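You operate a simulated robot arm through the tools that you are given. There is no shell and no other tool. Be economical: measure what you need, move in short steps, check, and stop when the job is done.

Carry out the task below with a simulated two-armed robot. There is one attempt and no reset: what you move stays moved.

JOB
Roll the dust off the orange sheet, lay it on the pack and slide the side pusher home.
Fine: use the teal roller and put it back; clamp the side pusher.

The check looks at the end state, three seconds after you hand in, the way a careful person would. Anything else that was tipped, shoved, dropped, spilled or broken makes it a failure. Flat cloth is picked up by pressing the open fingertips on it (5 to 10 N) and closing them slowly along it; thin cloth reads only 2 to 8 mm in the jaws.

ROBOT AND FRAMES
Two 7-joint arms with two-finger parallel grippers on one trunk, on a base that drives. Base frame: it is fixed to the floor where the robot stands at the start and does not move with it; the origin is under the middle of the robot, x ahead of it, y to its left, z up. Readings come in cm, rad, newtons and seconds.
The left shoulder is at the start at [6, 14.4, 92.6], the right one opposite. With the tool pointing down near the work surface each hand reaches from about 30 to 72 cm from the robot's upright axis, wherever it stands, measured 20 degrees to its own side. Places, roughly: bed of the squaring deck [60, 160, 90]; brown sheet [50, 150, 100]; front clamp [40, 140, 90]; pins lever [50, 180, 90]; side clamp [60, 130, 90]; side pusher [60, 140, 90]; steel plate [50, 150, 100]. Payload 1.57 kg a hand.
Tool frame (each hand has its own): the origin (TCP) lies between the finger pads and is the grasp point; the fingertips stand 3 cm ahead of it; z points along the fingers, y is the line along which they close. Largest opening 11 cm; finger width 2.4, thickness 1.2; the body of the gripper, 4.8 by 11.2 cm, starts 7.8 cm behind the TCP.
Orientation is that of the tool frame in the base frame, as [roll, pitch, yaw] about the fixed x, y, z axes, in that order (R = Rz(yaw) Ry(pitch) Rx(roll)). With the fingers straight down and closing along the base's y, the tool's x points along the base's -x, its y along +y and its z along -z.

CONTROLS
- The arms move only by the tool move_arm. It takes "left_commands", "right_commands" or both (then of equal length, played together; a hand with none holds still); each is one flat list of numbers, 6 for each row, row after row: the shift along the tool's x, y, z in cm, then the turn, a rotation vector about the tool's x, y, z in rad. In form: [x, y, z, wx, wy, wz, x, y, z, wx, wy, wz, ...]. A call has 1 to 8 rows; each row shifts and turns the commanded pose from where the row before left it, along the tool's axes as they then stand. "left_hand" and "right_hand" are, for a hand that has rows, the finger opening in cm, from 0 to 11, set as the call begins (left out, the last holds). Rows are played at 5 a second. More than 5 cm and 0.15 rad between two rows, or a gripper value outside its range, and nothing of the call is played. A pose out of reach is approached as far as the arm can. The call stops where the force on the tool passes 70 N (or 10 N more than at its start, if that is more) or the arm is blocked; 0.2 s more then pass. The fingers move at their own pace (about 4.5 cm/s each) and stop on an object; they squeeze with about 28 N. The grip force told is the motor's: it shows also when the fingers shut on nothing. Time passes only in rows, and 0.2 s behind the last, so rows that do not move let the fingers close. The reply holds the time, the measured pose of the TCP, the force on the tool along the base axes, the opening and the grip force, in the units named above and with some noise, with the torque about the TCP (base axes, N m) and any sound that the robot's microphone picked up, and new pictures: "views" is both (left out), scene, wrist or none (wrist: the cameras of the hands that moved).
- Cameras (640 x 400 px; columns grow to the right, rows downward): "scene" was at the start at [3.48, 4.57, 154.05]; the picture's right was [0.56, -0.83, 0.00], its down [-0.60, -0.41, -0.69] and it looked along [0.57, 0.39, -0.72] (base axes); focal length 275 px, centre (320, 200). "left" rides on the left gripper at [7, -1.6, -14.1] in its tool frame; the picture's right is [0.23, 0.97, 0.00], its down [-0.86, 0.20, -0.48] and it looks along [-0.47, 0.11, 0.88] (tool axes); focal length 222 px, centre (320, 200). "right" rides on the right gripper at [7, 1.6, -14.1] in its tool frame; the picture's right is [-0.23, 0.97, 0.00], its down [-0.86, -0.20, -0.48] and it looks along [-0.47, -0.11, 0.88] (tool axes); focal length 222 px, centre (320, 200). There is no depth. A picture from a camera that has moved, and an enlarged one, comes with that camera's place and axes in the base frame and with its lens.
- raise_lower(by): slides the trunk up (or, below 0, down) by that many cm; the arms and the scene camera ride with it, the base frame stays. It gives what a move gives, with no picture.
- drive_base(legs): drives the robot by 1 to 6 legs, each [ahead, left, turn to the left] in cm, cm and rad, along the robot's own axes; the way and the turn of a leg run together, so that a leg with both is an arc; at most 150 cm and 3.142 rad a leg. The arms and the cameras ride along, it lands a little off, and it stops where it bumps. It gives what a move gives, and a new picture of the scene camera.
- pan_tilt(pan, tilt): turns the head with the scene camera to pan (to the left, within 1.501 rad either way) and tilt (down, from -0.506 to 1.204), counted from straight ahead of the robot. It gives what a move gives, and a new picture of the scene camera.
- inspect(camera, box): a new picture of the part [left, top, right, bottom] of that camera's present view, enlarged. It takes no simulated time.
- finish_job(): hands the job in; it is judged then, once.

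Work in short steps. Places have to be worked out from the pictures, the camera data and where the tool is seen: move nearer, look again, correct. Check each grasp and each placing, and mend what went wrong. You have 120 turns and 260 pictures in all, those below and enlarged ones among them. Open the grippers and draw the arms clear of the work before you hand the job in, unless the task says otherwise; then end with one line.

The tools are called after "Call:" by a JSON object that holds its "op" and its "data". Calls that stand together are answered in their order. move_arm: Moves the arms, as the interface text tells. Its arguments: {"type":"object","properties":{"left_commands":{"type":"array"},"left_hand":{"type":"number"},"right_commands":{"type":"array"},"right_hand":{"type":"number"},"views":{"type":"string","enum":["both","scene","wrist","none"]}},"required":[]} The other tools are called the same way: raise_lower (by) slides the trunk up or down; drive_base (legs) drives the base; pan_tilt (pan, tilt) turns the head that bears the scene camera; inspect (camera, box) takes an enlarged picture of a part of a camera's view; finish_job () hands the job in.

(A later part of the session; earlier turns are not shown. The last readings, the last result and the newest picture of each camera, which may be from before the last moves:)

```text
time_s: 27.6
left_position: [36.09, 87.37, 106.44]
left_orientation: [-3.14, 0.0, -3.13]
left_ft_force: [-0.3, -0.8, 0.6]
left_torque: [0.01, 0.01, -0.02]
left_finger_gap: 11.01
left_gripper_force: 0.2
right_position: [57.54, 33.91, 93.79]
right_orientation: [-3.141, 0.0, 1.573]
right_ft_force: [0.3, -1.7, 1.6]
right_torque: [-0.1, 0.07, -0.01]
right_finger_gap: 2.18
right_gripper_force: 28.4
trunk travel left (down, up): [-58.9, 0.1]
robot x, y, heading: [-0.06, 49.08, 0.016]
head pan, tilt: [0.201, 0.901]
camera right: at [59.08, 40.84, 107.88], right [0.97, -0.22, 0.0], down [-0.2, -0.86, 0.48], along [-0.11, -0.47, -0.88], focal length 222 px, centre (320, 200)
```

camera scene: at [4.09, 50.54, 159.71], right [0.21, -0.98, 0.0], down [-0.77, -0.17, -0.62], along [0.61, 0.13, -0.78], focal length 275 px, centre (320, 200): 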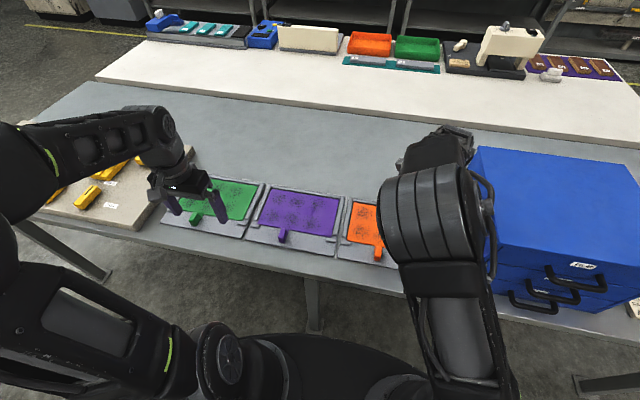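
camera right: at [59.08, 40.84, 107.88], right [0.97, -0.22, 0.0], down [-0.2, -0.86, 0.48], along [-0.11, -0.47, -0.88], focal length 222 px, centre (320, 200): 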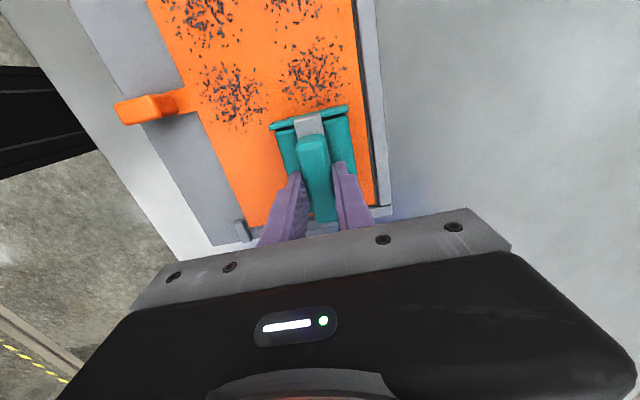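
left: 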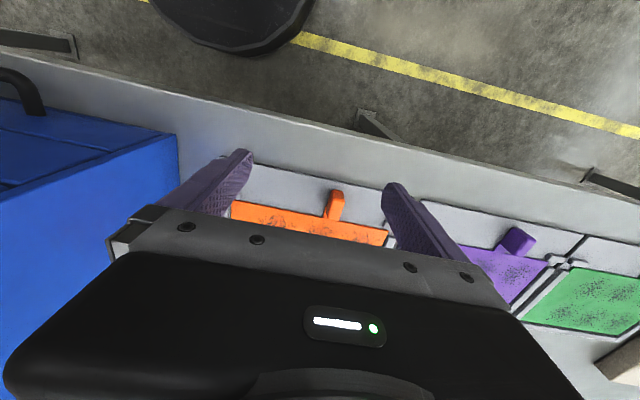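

The front-right patch is wiped. I press a touch more and go on toward the back rim, then back over it.

Call:
{"op": "move_arm", "data": {"right_commands": [0, 0, 0.15, 0, 0, 0, 0, 0.7, 0, 0, 0, 0, 0, 0.5, 0, 0, 0, 0, 0, 0, 0, 0, 0, 0], "views": "none"}}

Call:
{"op": "move_arm", "data": {"right_commands": [0, -1.2, 0, 0, 0, 0, 0, -1.2, 0, 0, 0, 0, 0, -1.2, 0, 0, 0, 0, 0, -1.2, 0, 0, 0, 0, 0, -1.2, 0, 0, 0, 0, 0, -1.2, 0, 0, 0, 0, 0, 0, 0, 0, 0, 0], "views": "wrist"}}

```text
time_s: 28.6
left_position: [36.08, 87.47, 106.44]
left_orientation: [3.141, 0.002, -3.129]
left_ft_force: [0.1, -0.5, -0.6]
left_torque: [-0.04, -0.03, 0.01]
left_finger_gap: 11.0
left_gripper_force: 0.0
right_position: [58.0, 33.89, 93.65]
right_orientation: [3.135, 0.002, 1.574]
right_ft_force: [0.3, -1.2, 19.1]
right_torque: [0.31, 0.15, -0.06]
right_finger_gap: 2.16
right_gripper_force: 27.9
right hand out of reach, approached as far as the arm can: row 2
trunk travel left (down, up): [-58.9, 0.1]
robot x, y, heading: [-0.07, 48.91, 0.011]
head pan, tilt: [0.201, 0.901]
```

```text
time_s: 30.1
left_position: [35.98, 87.42, 106.42]
left_orientation: [-3.141, 0.001, -3.129]
left_ft_force: [0.4, -0.9, 0.6]
left_torque: [-0.04, 0.0, -0.01]
left_finger_gap: 10.99
left_gripper_force: 0.0
right_position: [50.6, 33.86, 93.57]
right_orientation: [-3.142, -0.001, 1.573]
right_ft_force: [-0.6, 3.5, 8.9]
right_torque: [0.05, -0.08, 0.05]
right_finger_gap: 2.12
right_gripper_force: 28.2
trunk travel left (down, up): [-58.9, 0.1]
robot x, y, heading: [-0.1, 49.02, 0.009]
head pan, tilt: [0.201, 0.901]
camera right: at [52.1, 40.81, 107.73], right [0.97, -0.22, 0.0], down [-0.2, -0.86, 0.48], along [-0.11, -0.47, -0.88], focal length 222 px, centre (320, 200)
```

right: 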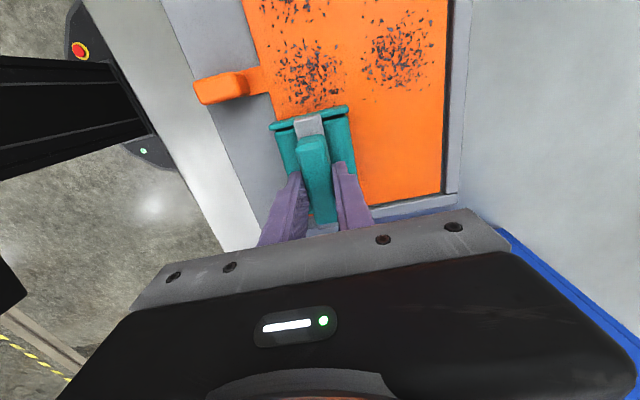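

Lane 1 is clean. I lift 1 cm, shift to y≈40.4, lower again and roll lane 2.

Call:
{"op": "move_arm", "data": {"right_commands": [0, 0.5, -1, 0, 0, 0, 3.3, 0, 0, 0, 0, 0, 3.2, 0, 0, 0, 0, 0, 0, 0, 0.6, 0, 0, 0, 0, 0, 0.35, 0, 0, 0, 0, 0, 0, 0, 0, 0], "views": "wrist"}}

```text
time_s: 31.6
left_position: [36.17, 87.41, 106.36]
left_orientation: [3.141, 0.0, -3.131]
left_ft_force: [-0.3, 0.7, -0.5]
left_torque: [0.02, 0.01, 0.02]
left_finger_gap: 11.01
left_gripper_force: 0.0
right_position: [51.46, 40.31, 93.57]
right_orientation: [3.14, 0.0, 1.573]
right_ft_force: [0.5, -1.2, 7.9]
right_torque: [-0.19, 0.03, -0.01]
right_finger_gap: 2.14
right_gripper_force: 27.7
trunk travel left (down, up): [-58.9, 0.1]
robot x, y, heading: [-0.38, 49.08, 0.014]
head pan, tilt: [0.201, 0.901]
camera right: at [53.06, 47.23, 107.73], right [0.97, -0.23, 0.0], down [-0.2, -0.86, 0.48], along [-0.11, -0.47, -0.88], focal length 222 px, centre (320, 200)
```

right: 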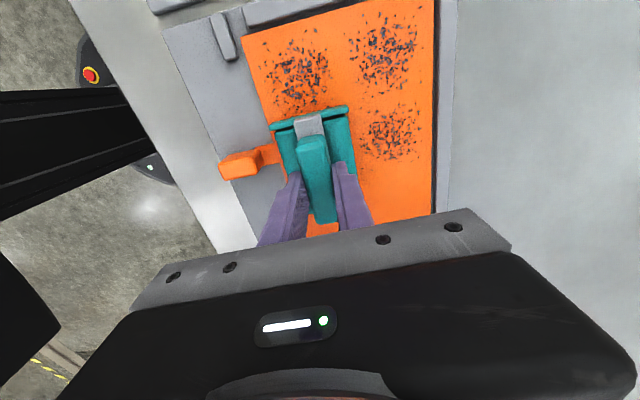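

7.9 N contact. Roll lane 2: slightly to the front, then to the back.

Call:
{"op": "move_arm", "data": {"right_commands": [0, -0.9, 0, 0, 0, 0, 0, 1.3, 0, 0, 0, 0, 0, 1.3, 0, 0, 0, 0, 0, 1.3, 0, 0, 0, 0, 0, 1.3, 0, 0, 0, 0, 0, 1.3, 0, 0, 0, 0, 0, 1.3, 0, 0, 0, 0, 0, 0, 0, 0, 0, 0], "views": "none"}}

Call:
{"op": "move_arm", "data": {"right_commands": [0, -1.3, 0, 0, 0, 0, 0, -1.3, 0, 0, 0, 0, 0, -1.3, 0, 0, 0, 0, 0, -1.3, 0, 0, 0, 0, 0, -1.3, 0, 0, 0, 0, 0, -0.9, 0, 0, 0, 0, 0, 0, 0, 0, 0, 0], "views": "wrist"}}

```text
time_s: 33.4
left_position: [36.17, 87.5, 106.26]
left_orientation: [-3.142, 0.001, -3.13]
left_ft_force: [0.0, -0.3, -0.4]
left_torque: [0.01, -0.02, -0.02]
left_finger_gap: 10.98
left_gripper_force: 0.0
right_position: [58.24, 40.19, 93.66]
right_orientation: [-3.142, -0.001, 1.574]
right_ft_force: [-1.5, 1.6, 0.4]
right_torque: [0.09, -0.01, -0.01]
right_finger_gap: 2.17
right_gripper_force: 27.5
trunk travel left (down, up): [-58.9, 0.1]
robot x, y, heading: [0.03, 48.89, 0.012]
head pan, tilt: [0.201, 0.901]
```

```text
time_s: 35.0
left_position: [36.18, 87.49, 106.44]
left_orientation: [-3.142, -0.001, -3.131]
left_ft_force: [0.1, -0.1, 0.2]
left_torque: [0.01, 0.04, -0.04]
left_finger_gap: 11.02
left_gripper_force: 0.1
right_position: [50.83, 40.42, 93.64]
right_orientation: [-3.141, 0.0, 1.571]
right_ft_force: [0.0, 0.1, -0.2]
right_torque: [-0.03, 0.03, -0.02]
right_finger_gap: 2.17
right_gripper_force: 27.9
trunk travel left (down, up): [-58.9, 0.1]
robot x, y, heading: [-0.11, 48.97, 0.013]
head pan, tilt: [0.201, 0.901]
camera right: at [52.4, 47.31, 107.74], right [0.97, -0.23, 0.0], down [-0.2, -0.86, 0.48], along [-0.11, -0.47, -0.88], focal length 222 px, centre (320, 200)
```

right: 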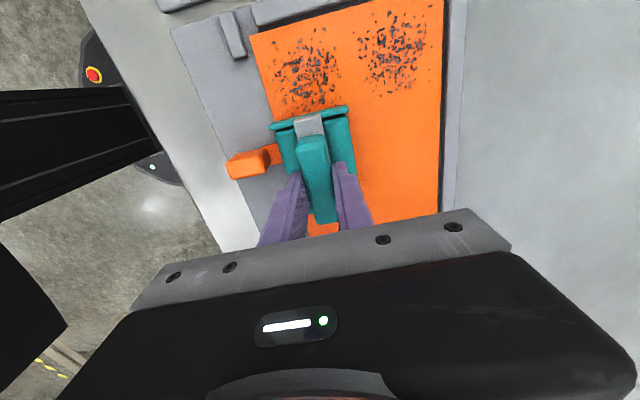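

Lane 2 looks clean. I lift and move to lane 3 at y≈46.9, staying just above to check rim clearance.

Call:
{"op": "move_arm", "data": {"right_commands": [0, 0.6, -1.2, 0, 0, 0, 3.3, 0, 0, 0, 0, 0, 3.2, 0, 0, 0, 0, 0, 0, 0, 0.4, 0, 0, 0, 0, 0, 0, 0, 0, 0], "views": "wrist"}}

Call:
{"op": "inspect", "data": {"camera": "right", "box": [180, 0, 480, 240]}}

```text
time_s: 36.1
left_position: [36.2, 87.43, 106.39]
left_orientation: [3.141, 0.001, -3.13]
left_ft_force: [0.2, -0.4, 0.1]
left_torque: [0.01, 0.02, 0.01]
left_finger_gap: 11.02
left_gripper_force: 0.0
right_position: [51.39, 46.87, 94.58]
right_orientation: [-3.141, -0.001, 1.574]
right_ft_force: [0.4, -0.9, -0.4]
right_torque: [0.0, -0.01, 0.0]
right_finger_gap: 2.16
right_gripper_force: 28.2
trunk travel left (down, up): [-58.9, 0.1]
robot x, y, heading: [0.01, 48.92, 0.014]
head pan, tilt: [0.201, 0.901]
camera right: at [52.91, 53.73, 108.64], right [0.97, -0.23, 0.0], down [-0.2, -0.86, 0.48], along [-0.11, -0.47, -0.88], focal length 222 px, centre (320, 200)
```

right: 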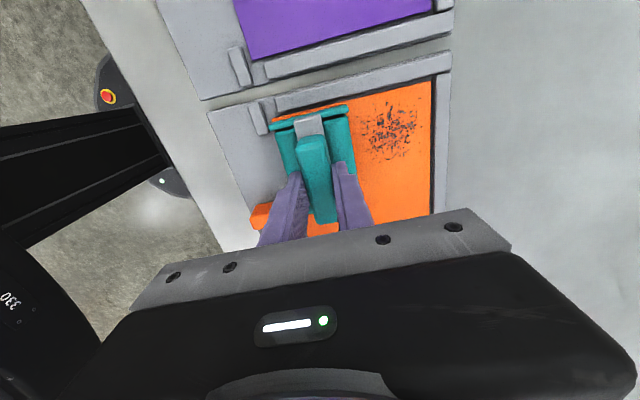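

```text
1.67 times, centred on (330, 120) of right
camera zoom: at [52.91, 53.73, 108.64], right [0.97, -0.23, 0.0], down [-0.2, -0.86, 0.48], along [-0.11, -0.47, -0.88], focal length 370 px, centre (303, 333)
```

zoom: 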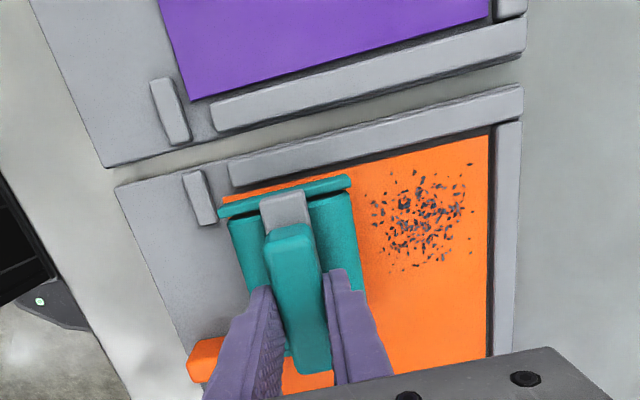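

End plate clears the rim. I lower and roll lane 3, only slightly back because of the little corner stop.

Call:
{"op": "move_arm", "data": {"right_commands": [0, 0, 0.6, 0, 0, 0, 0, 0, 0.4, 0, 0, 0, 0, -0.5, 0, 0, 0, 0, 0, 0, 0, 0, 0, 0], "views": "none"}}

Call:
{"op": "move_arm", "data": {"right_commands": [0, 1.3, 0, 0, 0, 0, 0, 1.3, 0, 0, 0, 0, 0, 1.3, 0, 0, 0, 0, 0, 1.3, 0, 0, 0, 0, 0, 1.2, 0, 0, 0, 0, 0, 0.9, 0, 0, 0, 0, 0, 0, 0, 0, 0, 0], "views": "wrist"}}

```text
time_s: 37.1
left_position: [36.07, 87.47, 106.45]
left_orientation: [3.141, -0.001, -3.128]
left_ft_force: [0.5, 0.6, -0.4]
left_torque: [0.0, -0.01, 0.0]
left_finger_gap: 11.02
left_gripper_force: 0.1
right_position: [51.12, 46.71, 93.47]
right_orientation: [3.14, -0.001, 1.571]
right_ft_force: [1.2, -0.3, 6.2]
right_torque: [-0.16, -0.05, 0.0]
right_finger_gap: 2.14
right_gripper_force: 28.6
trunk travel left (down, up): [-58.9, 0.1]
robot x, y, heading: [-0.26, 49.19, 0.01]
head pan, tilt: [0.201, 0.901]
```

```text
time_s: 38.8
left_position: [36.04, 87.5, 106.31]
left_orientation: [3.141, -0.001, -3.13]
left_ft_force: [-0.8, -0.3, -0.5]
left_torque: [-0.01, -0.02, 0.0]
left_finger_gap: 11.0
left_gripper_force: 0.1
right_position: [58.15, 46.77, 93.56]
right_orientation: [3.138, -0.001, 1.573]
right_ft_force: [1.9, 2.5, 15.1]
right_torque: [0.16, -0.12, 0.01]
right_finger_gap: 2.15
right_gripper_force: 28.0
trunk travel left (down, up): [-58.9, 0.1]
robot x, y, heading: [-0.21, 49.22, 0.007]
head pan, tilt: [0.201, 0.901]
camera right: at [59.61, 53.66, 107.7], right [0.97, -0.23, 0.0], down [-0.2, -0.86, 0.48], along [-0.11, -0.47, -0.88], focal length 222 px, centre (320, 200)
```

right: 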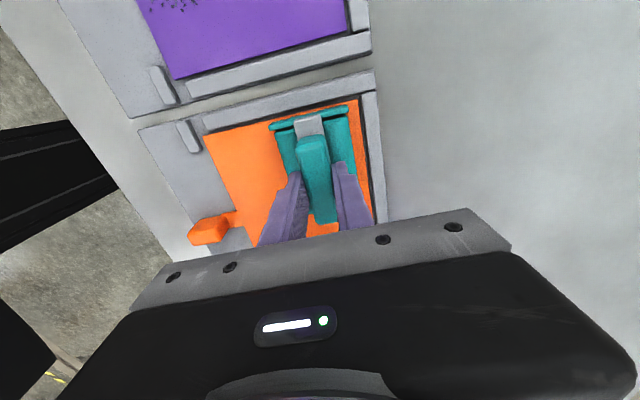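

Clean in front. I roll back along the lane, then lift up for inspection.

Call:
{"op": "move_arm", "data": {"right_commands": [0, 0.4, 0, 0, 0, 0, 0, -1.5, 0, 0, 0, 0, 0, -1.5, 0, 0, 0, 0, 0, -1.5, 0, 0, 0, 0, 0, -1.5, 0, 0, 0, 0, 0, 0, -2, 0, 0, 0, 0, 0, -4, 0, 0, 0, 0, 0, -4, 0, 0, 0], "views": "none"}}

Call:
{"op": "move_arm", "data": {"right_commands": [0, 0, -4, 0, 0, 0, 0, 0, -4, 0, 0, 0, 0, 0, -4, 0, 0, 0, -3, 0, -2, 0, 0, 0, -4, 0, 0, 0, 0, 0, -4, 0, 0, 0, 0, 0, 0, 0, 0, 0, 0, 0], "views": "both"}}

Call:
{"op": "inspect", "data": {"camera": "scene", "box": [310, 180, 450, 280]}}

```text
time_s: 40.5
left_position: [36.11, 87.4, 106.31]
left_orientation: [3.141, 0.001, -3.129]
left_ft_force: [-0.5, 0.4, -0.2]
left_torque: [0.0, -0.02, 0.05]
left_finger_gap: 11.0
left_gripper_force: 0.1
right_position: [52.61, 46.67, 103.38]
right_orientation: [3.141, -0.001, 1.572]
right_ft_force: [-0.1, -0.8, -0.3]
right_torque: [0.01, 0.0, 0.03]
right_finger_gap: 2.15
right_gripper_force: 27.9
trunk travel left (down, up): [-58.9, 0.1]
robot x, y, heading: [-0.03, 48.77, 0.01]
head pan, tilt: [0.201, 0.901]
```

```text
time_s: 42.1
left_position: [36.2, 87.4, 106.43]
left_orientation: [3.14, 0.001, -3.129]
left_ft_force: [0.8, 0.3, 0.2]
left_torque: [0.0, 0.02, 0.02]
left_finger_gap: 11.01
left_gripper_force: 0.1
right_position: [52.11, 35.57, 115.64]
right_orientation: [3.14, 0.0, 1.573]
right_ft_force: [-0.9, -0.7, -0.5]
right_torque: [0.0, 0.05, 0.01]
right_finger_gap: 2.16
right_gripper_force: 28.2
right hand out of reach, approached as far as the arm can: row 3, 4
trunk travel left (down, up): [-58.9, 0.1]
robot x, y, heading: [-0.14, 48.78, 0.011]
head pan, tilt: [0.201, 0.901]
camera scene: at [4.13, 50.51, 159.71], right [0.21, -0.98, 0.0], down [-0.77, -0.17, -0.62], along [0.61, 0.13, -0.78], focal length 275 px, centre (320, 200)
camera right: at [53.63, 42.36, 129.85], right [0.97, -0.22, 0.0], down [-0.2, -0.86, 0.48], along [-0.11, -0.47, -0.88], focal length 222 px, centre (320, 200)
```

scene: 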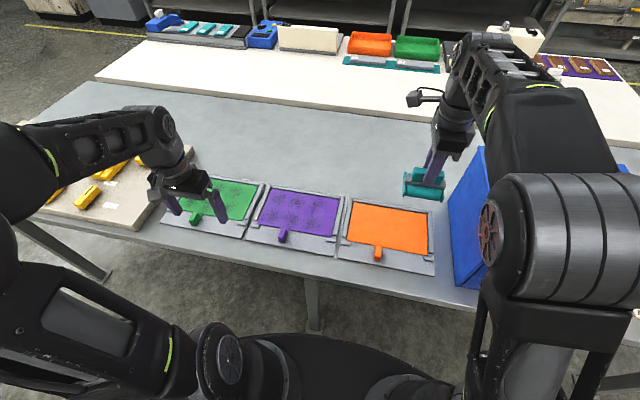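
right: 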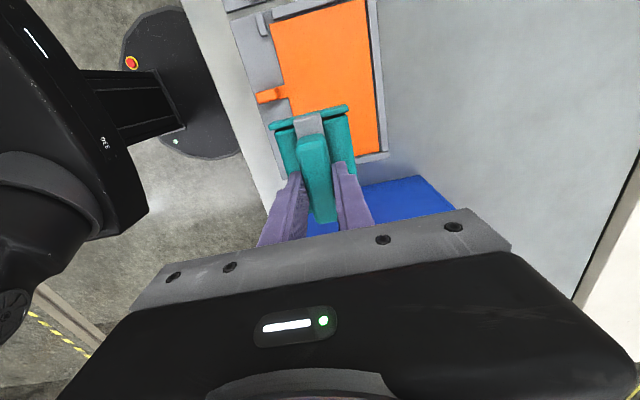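

```text
4.00 times, centred on (380, 230) of scene
camera zoom: at [4.13, 50.51, 159.71], right [0.21, -0.98, 0.0], down [-0.77, -0.17, -0.62], along [0.61, 0.13, -0.78], focal length 1099 px, centre (80, 80)
```

zoom: 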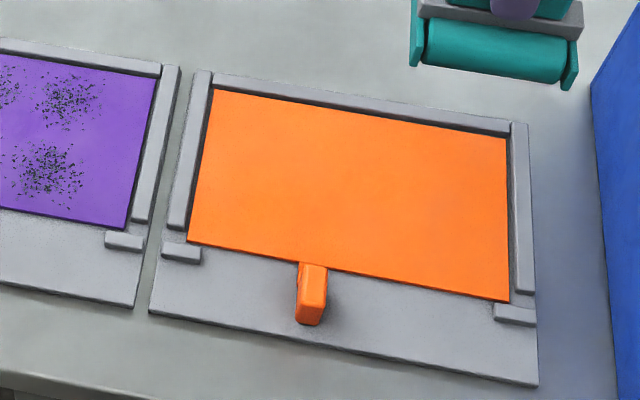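

All dust is gone. I retract to x≈47.4 with height ≥118 before driving back over the toolbox.

Call:
{"op": "move_arm", "data": {"right_commands": [0, -2.4, -1, 0, 0, 0, 0, -2.3, -1.2, 0, 0, 0, 0, 0, -0.5, 0, 0, 0], "views": "none"}}

```text
time_s: 43.0
left_position: [36.17, 87.67, 106.38]
left_orientation: [-3.142, -0.001, -3.13]
left_ft_force: [-0.3, 0.1, -0.4]
left_torque: [-0.01, 0.0, -0.02]
left_finger_gap: 11.01
left_gripper_force: 0.1
right_position: [47.52, 35.45, 117.8]
right_orientation: [3.14, 0.001, 1.574]
right_ft_force: [0.6, 0.3, -2.6]
right_torque: [0.01, -0.01, -0.03]
right_finger_gap: 2.15
right_gripper_force: 28.3
right hand out of reach, approached as far as the arm can: row 3
trunk travel left (down, up): [-58.9, 0.1]
robot x, y, heading: [-0.16, 49.23, 0.013]
head pan, tilt: [0.201, 0.901]
```

Clearance over the box is about 1.3 cm. Drive right 26 cm with a slight heading correction.

Call:
{"op": "drive_base", "data": {"legs": [[0, -26, -0.011]]}}

Call:
{"op": "inspect", "data": {"camera": "right", "box": [0, 0, 640, 400]}}

```text
time_s: 44.8
left_position: [36.77, 60.92, 106.51]
left_orientation: [3.14, -0.002, 3.141]
left_ft_force: [0.2, -0.9, 0.4]
left_torque: [0.01, 0.02, -0.03]
left_finger_gap: 11.0
left_gripper_force: 0.1
right_position: [47.51, 8.66, 117.89]
right_orientation: [3.139, -0.001, 1.561]
right_ft_force: [-1.2, -0.6, -3.1]
right_torque: [0.0, 0.0, 0.0]
right_finger_gap: 2.18
right_gripper_force: 27.9
trunk travel left (down, up): [-58.9, 0.1]
robot x, y, heading: [0.04, 22.83, 0.003]
head pan, tilt: [0.201, 0.901]
camera scene: at [4.26, 24.37, 159.71], right [0.2, -0.98, 0.0], down [-0.77, -0.16, -0.62], along [0.61, 0.12, -0.78], focal length 275 px, centre (320, 200)
```

scene: 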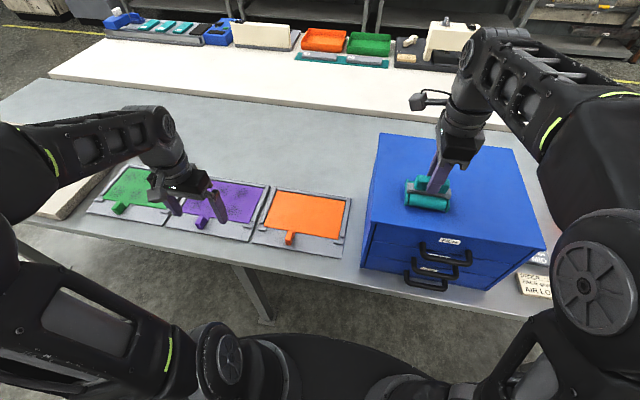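

```text
1.00 times, centred on (320, 200) of right (not enlarged: the box is as wide or as high as the picture)
camera zoom: at [49.13, 15.6, 132.0], right [0.97, -0.24, 0.0], down [-0.21, -0.85, 0.48], along [-0.11, -0.46, -0.88], focal length 222 px, centre (320, 200)
```

zoom: 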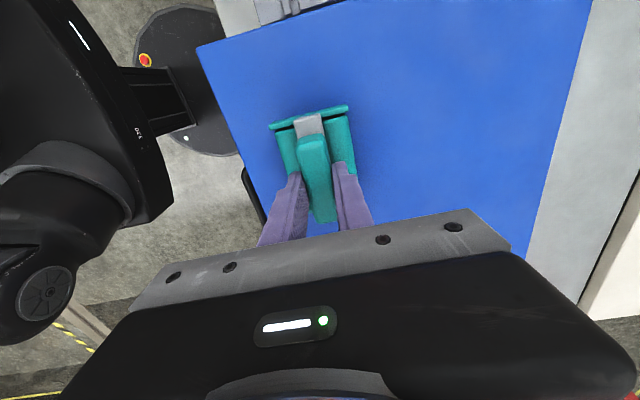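

I correct y by +0.7 and lower until the roller touches the box top.

Call:
{"op": "move_arm", "data": {"right_commands": [0.7, -0.1, 0, 0, 0, 0, 0, 0, 0.5, 0, 0, 0, 0, 0, 0.4, 0, 0, 0, 0, 0, 0, 0, 0, 0], "views": "none"}}

Call:
{"op": "move_arm", "data": {"right_commands": [0, 0, 0.3, 0, 0, 0, 0, 0, 0, 0, 0, 0], "views": "none"}}

```text
time_s: 45.8
left_position: [36.66, 61.12, 106.45]
left_orientation: [-3.141, 0.0, -3.141]
left_ft_force: [-0.3, 1.3, 0.9]
left_torque: [0.05, 0.0, -0.02]
left_finger_gap: 11.0
left_gripper_force: 0.1
right_position: [47.43, 9.49, 117.19]
right_orientation: [3.138, 0.001, 1.561]
right_ft_force: [-0.1, -2.1, 22.7]
right_torque: [0.02, 0.19, -0.02]
right_finger_gap: 2.18
right_gripper_force: 28.0
trunk travel left (down, up): [-58.9, 0.1]
robot x, y, heading: [0.09, 22.85, 0.002]
head pan, tilt: [0.201, 0.901]
```

```text
time_s: 46.4
left_position: [36.73, 61.01, 106.37]
left_orientation: [3.141, 0.002, -3.141]
left_ft_force: [-0.4, -0.4, 0.4]
left_torque: [0.0, 0.01, 0.03]
left_finger_gap: 10.99
left_gripper_force: 0.1
right_position: [47.4, 9.53, 116.78]
right_orientation: [3.138, -0.001, 1.56]
right_ft_force: [-0.4, -1.5, 22.2]
right_torque: [-0.01, 0.26, 0.03]
right_finger_gap: 2.16
right_gripper_force: 28.1
trunk travel left (down, up): [-58.9, 0.1]
robot x, y, heading: [-0.16, 23.05, -0.001]
head pan, tilt: [0.201, 0.901]
```

Seated. I relieve the pressure a bit and open the fingers.

Call:
{"op": "move_arm", "data": {"right_commands": [0, 0, -0.2, 0, 0, 0, 0, 0, 0, 0, 0, 0], "views": "none"}}

Call:
{"op": "move_arm", "data": {"right_commands": [0, 0, 0, 0, 0, 0, 0, 0, 0, 0, 0, 0, 0, 0, 0, 0, 0, 0, 0, 0, 0, 0, 0, 0, 0, 0, 0, 0, 0, 0, 0, 0, 0, 0, 0, 0], "right_hand": 9.5, "views": "both"}}

```text
time_s: 47.0
left_position: [36.8, 60.99, 106.3]
left_orientation: [-3.141, 0.0, 3.141]
left_ft_force: [0.1, -0.5, -0.2]
left_torque: [0.0, -0.03, -0.01]
left_finger_gap: 10.98
left_gripper_force: 0.0
right_position: [47.45, 9.45, 116.76]
right_orientation: [3.141, 0.0, 1.561]
right_ft_force: [-0.2, 1.2, -1.0]
right_torque: [0.27, -0.06, 0.08]
right_finger_gap: 2.2
right_gripper_force: 28.0
trunk travel left (down, up): [-58.9, 0.1]
robot x, y, heading: [0.07, 22.89, 0.003]
head pan, tilt: [0.201, 0.901]
```

```text
time_s: 48.4
left_position: [36.77, 60.93, 106.27]
left_orientation: [3.141, 0.0, -3.14]
left_ft_force: [-0.9, 0.2, -0.7]
left_torque: [0.0, -0.02, 0.0]
left_finger_gap: 11.0
left_gripper_force: 0.0
right_position: [47.44, 9.41, 116.91]
right_orientation: [3.139, -0.001, 1.561]
right_ft_force: [-0.3, -1.0, 0.3]
right_torque: [0.0, -0.02, 0.03]
right_finger_gap: 9.5
right_gripper_force: 0.0
trunk travel left (down, up): [-58.9, 0.1]
robot x, y, heading: [-0.1, 23.0, 0.004]
head pan, tilt: [0.201, 0.901]
camera scene: at [4.24, 24.51, 159.71], right [0.2, -0.98, 0.0], down [-0.77, -0.16, -0.62], along [0.61, 0.12, -0.78], focal length 275 px, centre (320, 200)
camera right: at [49.08, 16.37, 131.0], right [0.97, -0.24, 0.0], down [-0.21, -0.85, 0.48], along [-0.11, -0.46, -0.88], focal length 222 px, centre (320, 200)
```

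scene: 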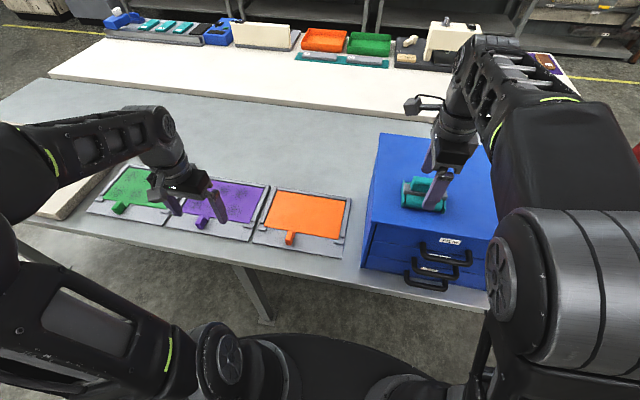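
right: 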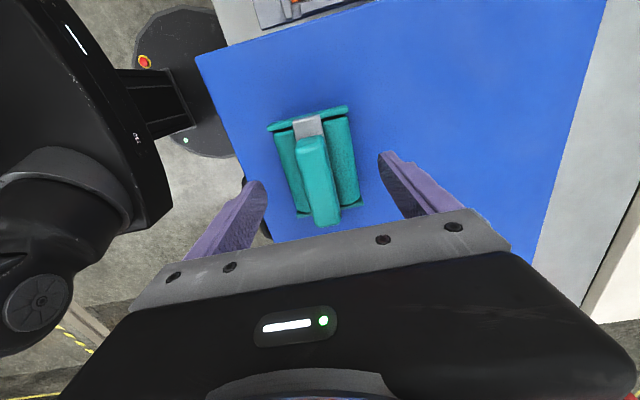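

Roller is back where it was. I slide the open hand out along +y, then back toward the robot.

Call:
{"op": "move_arm", "data": {"right_commands": [0, 0, -0.8, 0, 0, 0, 3.5, 0, 0, 0, 0, 0, 3.5, 0, 0, 0, 0, 0, 4, 0, 0, 0, 0, 0, 0, -5, 0, 0, 0, 0, 0, -5, 0, 0, 0, 0, 0, -5, 0, 0, 0, 0, 0, 0, 0, 0, 0, 0], "views": "scene"}}

Call:
{"op": "inspect", "data": {"camera": "scene", "box": [360, 130, 480, 230]}}

```text
time_s: 50.2
left_position: [36.89, 61.01, 106.36]
left_orientation: [3.14, -0.001, 3.14]
left_ft_force: [0.2, 0.3, -0.3]
left_torque: [-0.01, 0.0, 0.0]
left_finger_gap: 10.98
left_gripper_force: 0.1
right_position: [32.37, 19.31, 118.5]
right_orientation: [3.141, -0.001, 1.559]
right_ft_force: [-0.4, -0.4, 0.5]
right_torque: [0.01, 0.02, 0.02]
right_finger_gap: 9.49
right_gripper_force: 0.0
right hand out of reach, approached as far as the arm can: row 3, 4
trunk travel left (down, up): [-58.9, 0.1]
robot x, y, heading: [-0.1, 23.25, 0.004]
head pan, tilt: [0.201, 0.901]
camera scene: at [4.36, 24.43, 159.71], right [0.2, -0.98, 0.0], down [-0.77, -0.16, -0.62], along [0.61, 0.12, -0.78], focal length 275 px, centre (320, 200)
```

scene: 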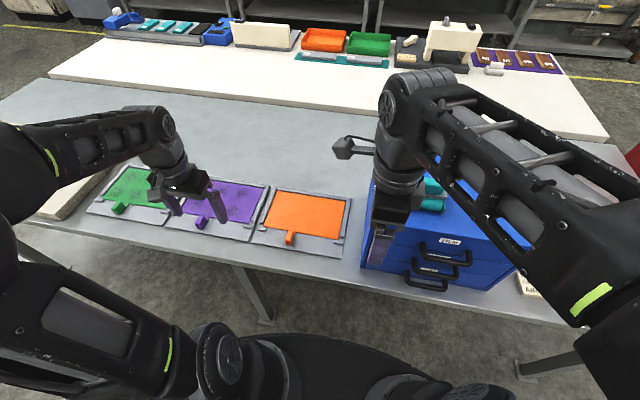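

```text
4.00 times, centred on (420, 180) of scene
camera zoom: at [4.36, 24.43, 159.71], right [0.2, -0.98, 0.0], down [-0.77, -0.16, -0.62], along [0.61, 0.12, -0.78], focal length 1099 px, centre (-80, 280)
```

zoom: 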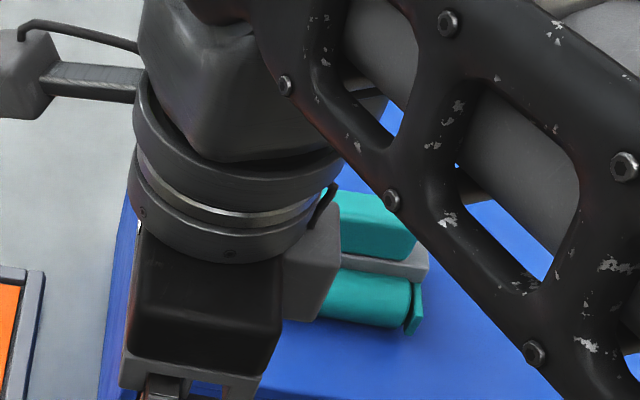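

Roller is standing properly. Before picking the sheet I survey the deck: raise the left hand, then drive left.

Call:
{"op": "move_arm", "data": {"left_commands": [2, 0, -4, 0, 0, 0, 2, 0, -4, 0, 0, 0, 1.5, 0, -3, 0, 0, 0], "views": "none"}}

Call:
{"op": "drive_base", "data": {"legs": [[0, 70, 0]]}}

Call:
{"op": "pan_tilt", "data": {"pan": 0.7, "tilt": 0.75}}

```text
time_s: 51.0
left_position: [31.13, 60.92, 117.43]
left_orientation: [-3.14, 0.001, 3.14]
left_ft_force: [0.0, 0.7, 0.7]
left_torque: [0.02, 0.01, -0.03]
left_finger_gap: 11.0
left_gripper_force: 0.1
right_position: [32.36, 19.37, 118.63]
right_orientation: [3.139, -0.001, 1.562]
right_ft_force: [0.1, -0.9, -0.2]
right_torque: [0.01, -0.02, -0.02]
right_finger_gap: 9.51
right_gripper_force: 0.1
trunk travel left (down, up): [-58.9, 0.1]
robot x, y, heading: [0.29, 22.91, -0.001]
head pan, tilt: [0.201, 0.901]
```

```text
time_s: 54.8
left_position: [32.31, 129.4, 117.44]
left_orientation: [-3.141, 0.0, 3.126]
left_ft_force: [-1.4, 0.9, 0.4]
left_torque: [-0.03, 0.01, 0.02]
left_finger_gap: 10.98
left_gripper_force: 0.1
right_position: [32.77, 87.78, 118.6]
right_orientation: [3.141, 0.0, 1.547]
right_ft_force: [1.3, 0.5, 1.0]
right_torque: [0.0, -0.07, -0.04]
right_finger_gap: 9.45
right_gripper_force: 0.1
trunk travel left (down, up): [-58.9, 0.1]
robot x, y, heading: [0.63, 91.45, -0.009]
head pan, tilt: [0.201, 0.901]
camera scene: at [4.78, 93.22, 159.71], right [0.18, -0.98, 0.0], down [-0.77, -0.15, -0.62], along [0.61, 0.11, -0.78], focal length 275 px, centre (320, 200)
```

scene: 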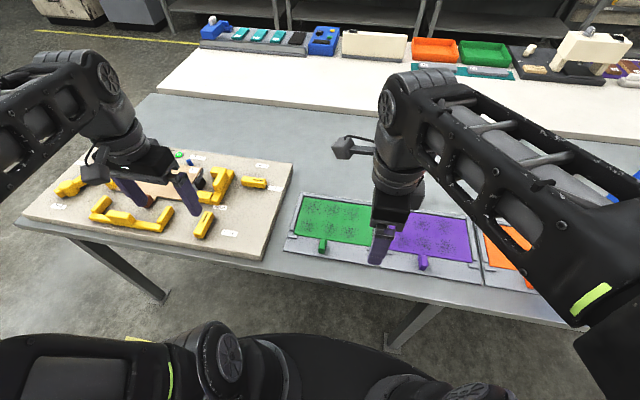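

```text
time_s: 55.7
left_position: [32.24, 129.51, 117.44]
left_orientation: [-3.141, 0.001, 3.127]
left_ft_force: [-0.3, -0.5, 0.8]
left_torque: [-0.01, -0.01, 0.01]
left_finger_gap: 11.01
left_gripper_force: 0.0
right_position: [32.7, 87.76, 118.62]
right_orientation: [3.138, 0.001, 1.545]
right_ft_force: [-0.6, 0.2, -0.5]
right_torque: [0.02, -0.02, 0.03]
right_finger_gap: 9.51
right_gripper_force: 0.1
trunk travel left (down, up): [-58.9, 0.1]
robot x, y, heading: [0.2, 91.25, -0.016]
head pan, tilt: [0.7, 0.75]
camera scene: at [3.79, 97.0, 160.9], right [0.63, -0.77, 0.0], down [-0.53, -0.43, -0.73], along [0.57, 0.46, -0.68], focal length 275 px, centre (320, 200)
```

scene: 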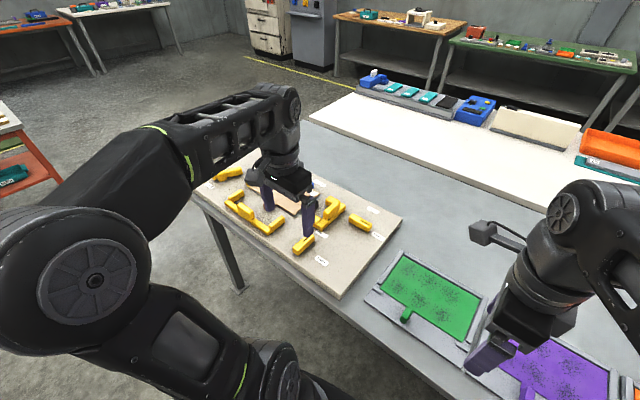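

I drive another 50 cm left and look straight at the deck.

Call:
{"op": "drive_base", "data": {"legs": [[0, 52, 0.012]]}}

Call:
{"op": "pan_tilt", "data": {"pan": 0.0, "tilt": 0.9}}

Call:
{"op": "inspect", "data": {"camera": "scene", "box": [180, 110, 440, 280]}}

```text
time_s: 58.7
left_position: [31.57, 180.67, 117.31]
left_orientation: [3.141, -0.001, -3.133]
left_ft_force: [0.2, 0.8, 0.1]
left_torque: [-0.02, -0.01, 0.02]
left_finger_gap: 11.01
left_gripper_force: 0.0
right_position: [33.05, 139.0, 118.59]
right_orientation: [3.141, 0.0, 1.568]
right_ft_force: [-0.4, 1.0, 0.7]
right_torque: [-0.01, 0.03, -0.01]
right_finger_gap: 9.53
right_gripper_force: 0.1
trunk travel left (down, up): [-58.9, 0.1]
robot x, y, heading: [0.31, 142.07, 0.011]
head pan, tilt: [0.7, 0.75]
camera scene: at [3.81, 147.62, 160.9], right [0.65, -0.76, 0.0], down [-0.52, -0.44, -0.73], along [0.56, 0.48, -0.68], focal length 275 px, centre (320, 200)
```

scene: 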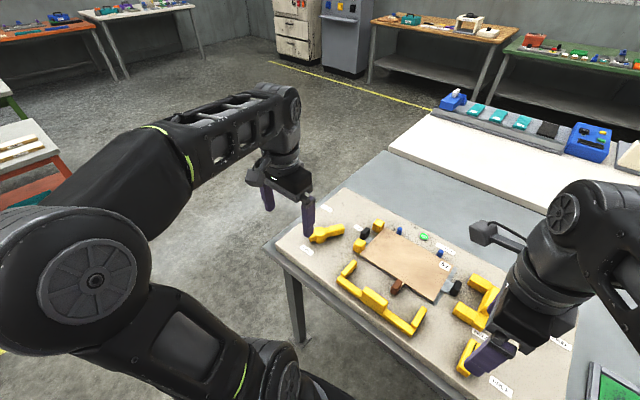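

```text
time_s: 59.8
left_position: [31.56, 180.53, 117.48]
left_orientation: [3.14, -0.002, -3.132]
left_ft_force: [-0.3, 0.9, 0.7]
left_torque: [0.0, -0.01, 0.01]
left_finger_gap: 10.99
left_gripper_force: 0.1
right_position: [33.04, 138.9, 118.65]
right_orientation: [3.139, -0.001, 1.568]
right_ft_force: [0.5, -0.2, 0.4]
right_torque: [-0.02, 0.03, -0.04]
right_finger_gap: 9.5
right_gripper_force: 0.0
trunk travel left (down, up): [-58.9, 0.1]
robot x, y, heading: [0.92, 142.05, 0.008]
head pan, tilt: [0.0, 0.901]
camera scene: at [5.07, 142.21, 159.71], right [0.01, -1.0, 0.0], down [-0.78, -0.01, -0.62], along [0.62, 0.01, -0.78], focal length 275 px, centre (320, 200)
```

scene: 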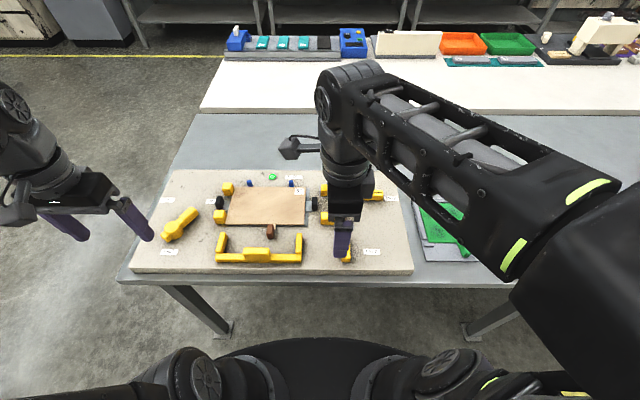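

```text
2.35 times, centred on (310, 195) of scene
camera zoom: at [5.07, 142.21, 159.71], right [0.01, -1.0, 0.0], down [-0.78, -0.01, -0.62], along [0.62, 0.01, -0.78], focal length 647 px, centre (344, 212)
```

zoom: 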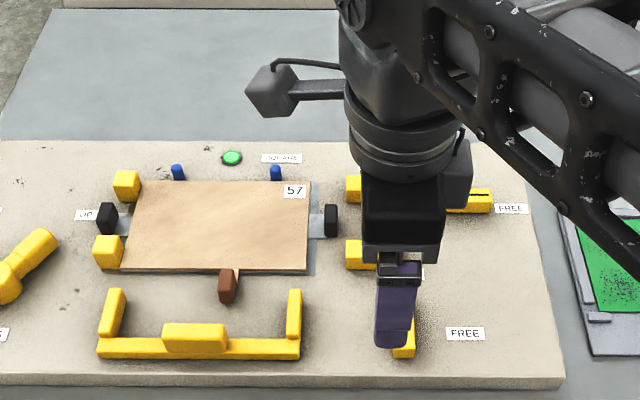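

Right arm hides the side pusher and clamp. I move it to the right and look again.

Call:
{"op": "move_arm", "data": {"right_commands": [-5, 0, 0, 0, 0, 0, -5, 0, 0, 0, 0, 0, -5, 0, 0, 0, 0, 0, -5, 0, 0, 0, 0, 0, -4, 0, 0, 0, 0, 0], "views": "scene"}}

Call:
{"op": "inspect", "data": {"camera": "scene", "box": [120, 160, 280, 280]}}

Call:
{"op": "inspect", "data": {"camera": "scene", "box": [260, 160, 420, 280]}}

```text
time_s: 61.0
left_position: [31.65, 180.52, 117.35]
left_orientation: [3.141, 0.002, -3.133]
left_ft_force: [-0.5, 0.5, -0.2]
left_torque: [0.0, 0.02, 0.02]
left_finger_gap: 11.01
left_gripper_force: 0.1
right_position: [33.47, 114.91, 117.96]
right_orientation: [3.14, 0.001, 1.572]
right_ft_force: [0.2, 0.8, -0.4]
right_torque: [0.03, -0.05, -0.02]
right_finger_gap: 9.51
right_gripper_force: 0.1
right hand out of reach, approached as far as the arm can: row 2
trunk travel left (down, up): [-58.9, 0.1]
robot x, y, heading: [0.67, 142.04, 0.008]
head pan, tilt: [0.0, 0.901]
camera scene: at [5.09, 142.11, 159.71], right [0.01, -1.0, 0.0], down [-0.78, -0.01, -0.62], along [0.62, 0.01, -0.78], focal length 275 px, centre (320, 200)
```

scene: 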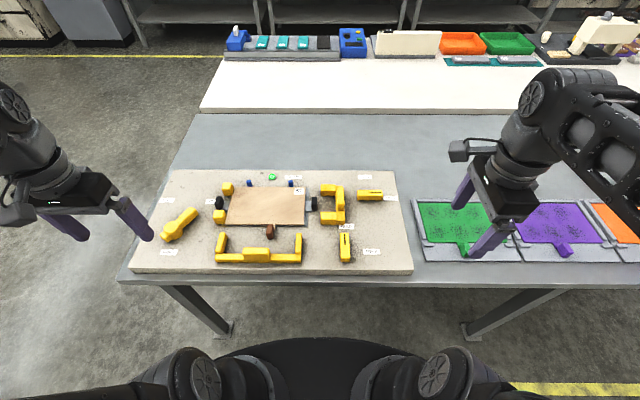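

```text
3.33 times, centred on (200, 220) of scene
camera zoom: at [5.09, 142.11, 159.71], right [0.01, -1.0, 0.0], down [-0.78, -0.01, -0.62], along [0.62, 0.01, -0.78], focal length 916 px, centre (720, 133)
```

zoom: 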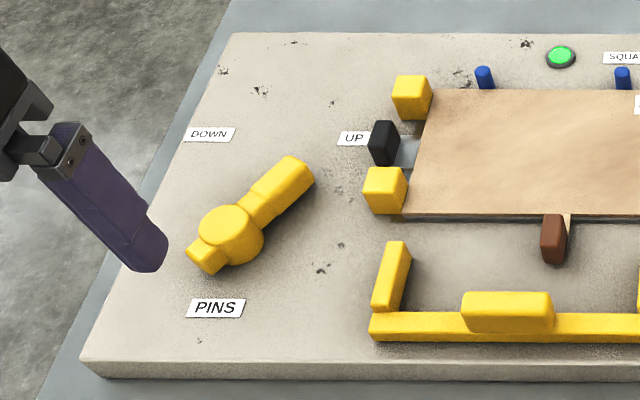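

```text
3.33 times, centred on (340, 220) of scene
camera zoom: at [5.09, 142.11, 159.71], right [0.01, -1.0, 0.0], down [-0.78, -0.01, -0.62], along [0.62, 0.01, -0.78], focal length 916 px, centre (253, 133)
```

zoom: 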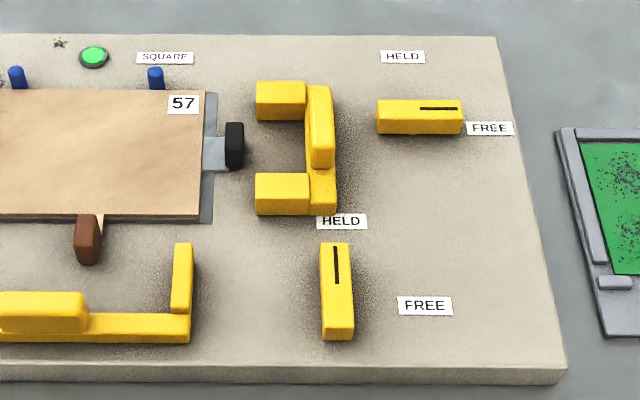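

Deck understood: stops at left, blue pins at back, side pusher with handle at right (slides toward +y), side clamp lever pointing to FREE (must turn to HELD, toward +x). Now I drive back to the sheet to pick it by its tab with the left hand.

Call:
{"op": "drive_base", "data": {"legs": [[0, -114, -0.008]]}}

Call:
{"op": "inspect", "data": {"camera": "left", "box": [0, 0, 640, 400]}}

```text
time_s: 66.9
left_position: [32.31, 63.97, 117.34]
left_orientation: [3.141, 0.0, 3.138]
left_ft_force: [0.1, -0.4, -0.8]
left_torque: [-0.01, 0.04, 0.01]
left_finger_gap: 10.99
left_gripper_force: 0.2
right_position: [33.42, -1.63, 118.11]
right_orientation: [3.14, 0.001, 1.556]
right_ft_force: [0.8, 0.5, 0.8]
right_torque: [0.01, 0.02, 0.02]
right_finger_gap: 9.5
right_gripper_force: 0.0
trunk travel left (down, up): [-58.9, 0.1]
robot x, y, heading: [0.95, 25.86, -0.005]
head pan, tilt: [0.0, 0.901]
camera scene: at [5.36, 25.99, 159.71], right [0.0, -1.0, 0.0], down [-0.78, 0.0, -0.62], along [0.62, 0.0, -0.78], focal length 275 px, centre (320, 200)
```

scene: 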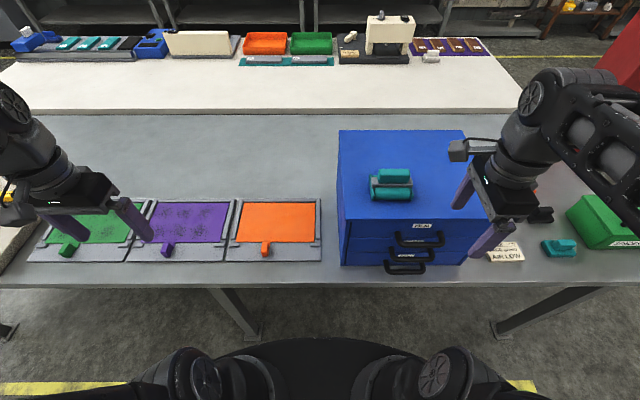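

```text
1.00 times, centred on (320, 200) of left (not enlarged: the box is as wide or as high as the picture)
camera zoom: at [25.41, 62.41, 131.58], right [-0.22, 0.97, 0.0], down [0.86, 0.2, 0.48], along [0.47, 0.11, -0.88], focal length 222 px, centre (320, 200)
```

zoom: 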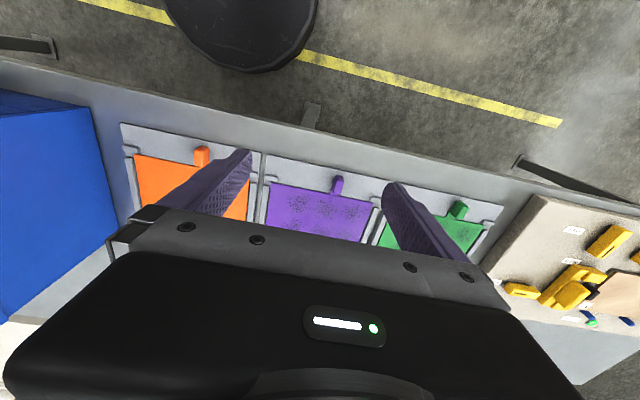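

I enlarge the tab to place it exactly.

Call:
{"op": "inspect", "data": {"camera": "scene", "box": [220, 190, 340, 270]}}

Call:
{"op": "inspect", "data": {"camera": "left", "box": [100, 110, 260, 230]}}

```text
5.00 times, centred on (280, 230) of scene
camera zoom: at [5.36, 25.99, 159.71], right [0.0, -1.0, 0.0], down [-0.78, 0.0, -0.62], along [0.62, 0.0, -0.78], focal length 1374 px, centre (520, 50)
```

zoom: 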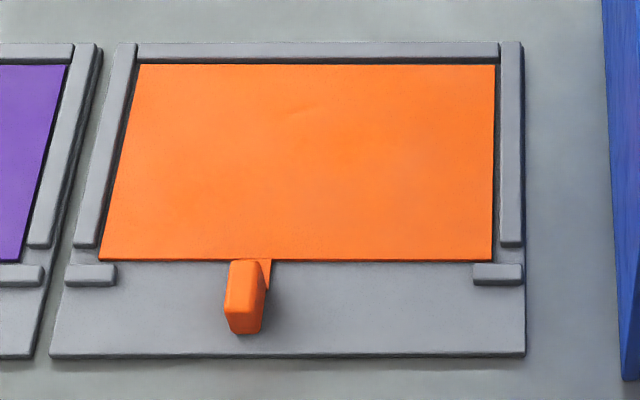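

```text
3.33 times, centred on (180, 170) of left
camera zoom: at [25.41, 62.41, 131.58], right [-0.22, 0.97, 0.0], down [0.86, 0.2, 0.48], along [0.47, 0.11, -0.88], focal length 740 px, centre (787, 300)
```

zoom: 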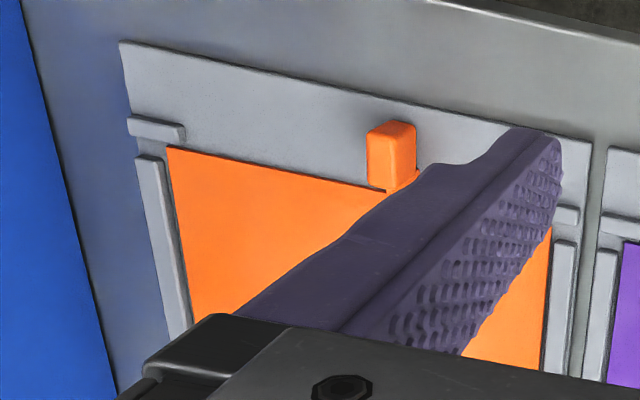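

Tab block at ≈(44.5, 41.9, 87.3). I bring the left hand above it, opening 7 cm.

Call:
{"op": "move_arm", "data": {"left_commands": [-2.5, -4.5, 0, 0, 0, 0, -2.5, -4.5, 0, 0, 0, 0, -2.5, -4.5, 2, 0, 0, 0, -2.5, -4.4, 4, 0, 0, 0, -2.2, -4.2, 4, 0, 0, 0, 0, 0, 4, 0, 0, 0, 0, 0, 4, 0, 0, 0, 0, 0, 3, 0, 0, 0], "left_hand": 7, "views": "both"}}

```text
refused: row 1 steps farther than a row can; nothing moved
```

Steps were over 5 cm; I split them finer.

Call:
{"op": "move_arm", "data": {"left_commands": [-2, -4, 0, 0, 0, 0, -2, -4, 0, 0, 0, 0, -2, -4, 1, 0, 0, 0, -2, -4, 2, 0, 0, 0, -2, -3, 3, 0, 0, 0, -2.2, -3.1, 3, 0, 0, 0, 0, 0, 4.5, 0, 0, 0, 0, 0, 4.5, 0, 0, 0], "left_hand": 7, "views": "both"}}

```text
time_s: 68.7
left_position: [44.75, 41.88, 99.29]
left_orientation: [3.141, 0.0, 3.137]
left_ft_force: [0.7, -1.0, -0.2]
left_torque: [-0.03, 0.0, -0.03]
left_finger_gap: 7.0
left_gripper_force: 0.2
right_position: [33.48, -1.51, 117.93]
right_orientation: [3.14, 0.0, 1.558]
right_ft_force: [-0.8, -0.3, -0.5]
right_torque: [0.01, -0.01, 0.0]
right_finger_gap: 9.49
right_gripper_force: 0.0
trunk travel left (down, up): [-58.9, 0.1]
robot x, y, heading: [0.62, 26.14, -0.009]
head pan, tilt: [0.0, 0.901]
camera scene: at [5.47, 26.0, 159.71], right [0.0, -1.0, 0.0], down [-0.78, 0.0, -0.62], along [0.62, 0.0, -0.78], focal length 275 px, centre (320, 200)
camera left: at [37.8, 40.28, 113.47], right [-0.22, 0.97, 0.0], down [0.86, 0.2, 0.48], along [0.47, 0.11, -0.88], focal length 222 px, centre (320, 200)
```

scene: 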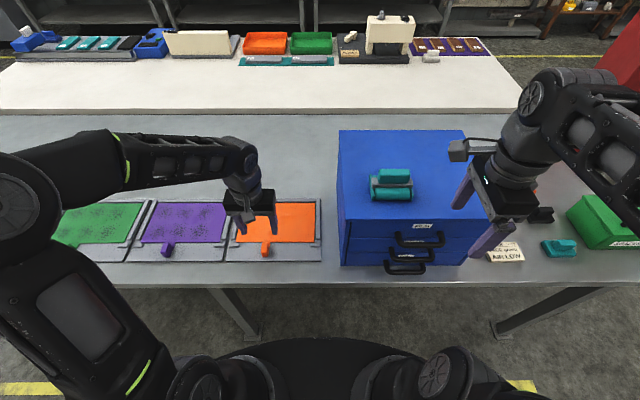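
left: 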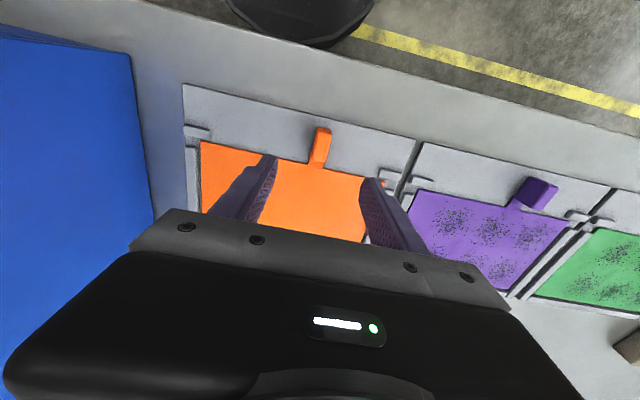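

Lateral alignment good. I move 0.5 cm nearer the robot and descend to z≈91.

Call:
{"op": "move_arm", "data": {"left_commands": [0.5, 0, 3, 0, 0, 0, 0, 0, 3, 0, 0, 0, 0, 0, 2, 0, 0, 0], "left_hand": 5.5, "views": "wrist"}}

Call:
{"op": "inspect", "data": {"camera": "left", "box": [240, 80, 440, 230]}}

Call:
{"op": "inspect", "data": {"camera": "scene", "box": [220, 170, 320, 270]}}

```text
time_s: 69.5
left_position: [44.17, 42.11, 91.35]
left_orientation: [3.141, 0.0, 3.136]
left_ft_force: [-0.3, -0.1, 0.1]
left_torque: [0.0, 0.01, 0.01]
left_finger_gap: 5.5
left_gripper_force: 0.0
right_position: [33.44, -1.53, 118.0]
right_orientation: [3.138, 0.0, 1.558]
right_ft_force: [0.5, 0.2, 0.6]
right_torque: [-0.01, 0.02, 0.02]
right_finger_gap: 9.5
right_gripper_force: 0.1
trunk travel left (down, up): [-58.9, 0.1]
robot x, y, heading: [1.17, 26.27, -0.002]
head pan, tilt: [0.0, 0.901]
camera left: at [37.16, 40.54, 105.6], right [-0.22, 0.97, 0.0], down [0.86, 0.2, 0.48], along [0.47, 0.11, -0.88], focal length 222 px, centre (320, 200)
```

left: 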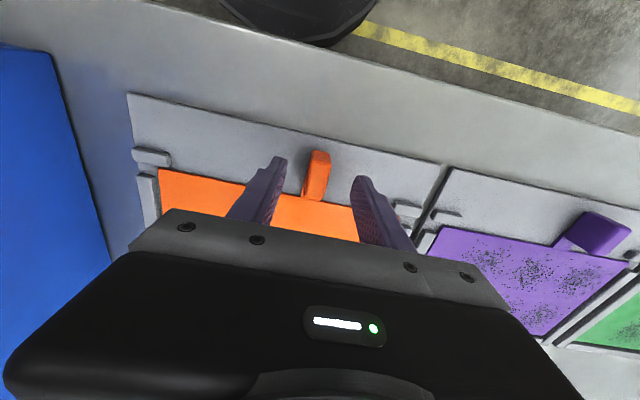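

```text
2.67 times, centred on (340, 155) of left
camera zoom: at [37.16, 40.54, 105.6], right [-0.22, 0.97, 0.0], down [0.86, 0.2, 0.48], along [0.47, 0.11, -0.88], focal length 592 px, centre (267, 320)
```

zoom: 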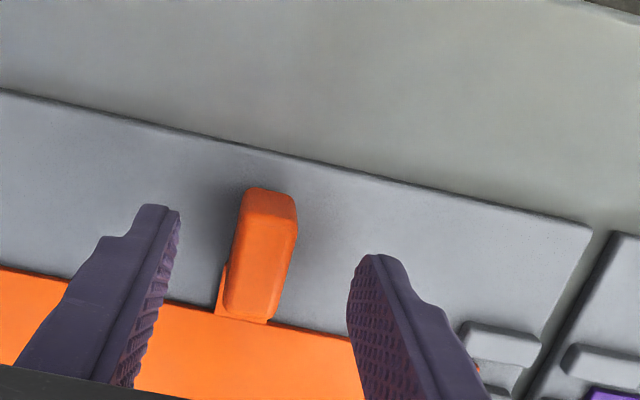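

```text
4.00 times, centred on (270, 220) of scene
camera zoom: at [5.41, 26.02, 159.71], right [0.0, -1.0, 0.0], down [-0.78, 0.0, -0.62], along [0.62, 0.0, -0.78], focal length 1099 px, centre (520, 120)
```

zoom: 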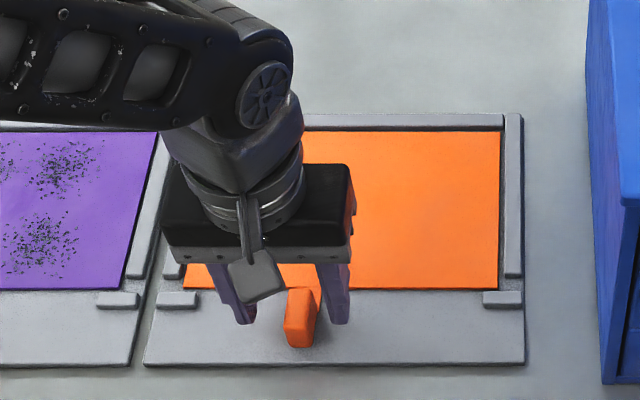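

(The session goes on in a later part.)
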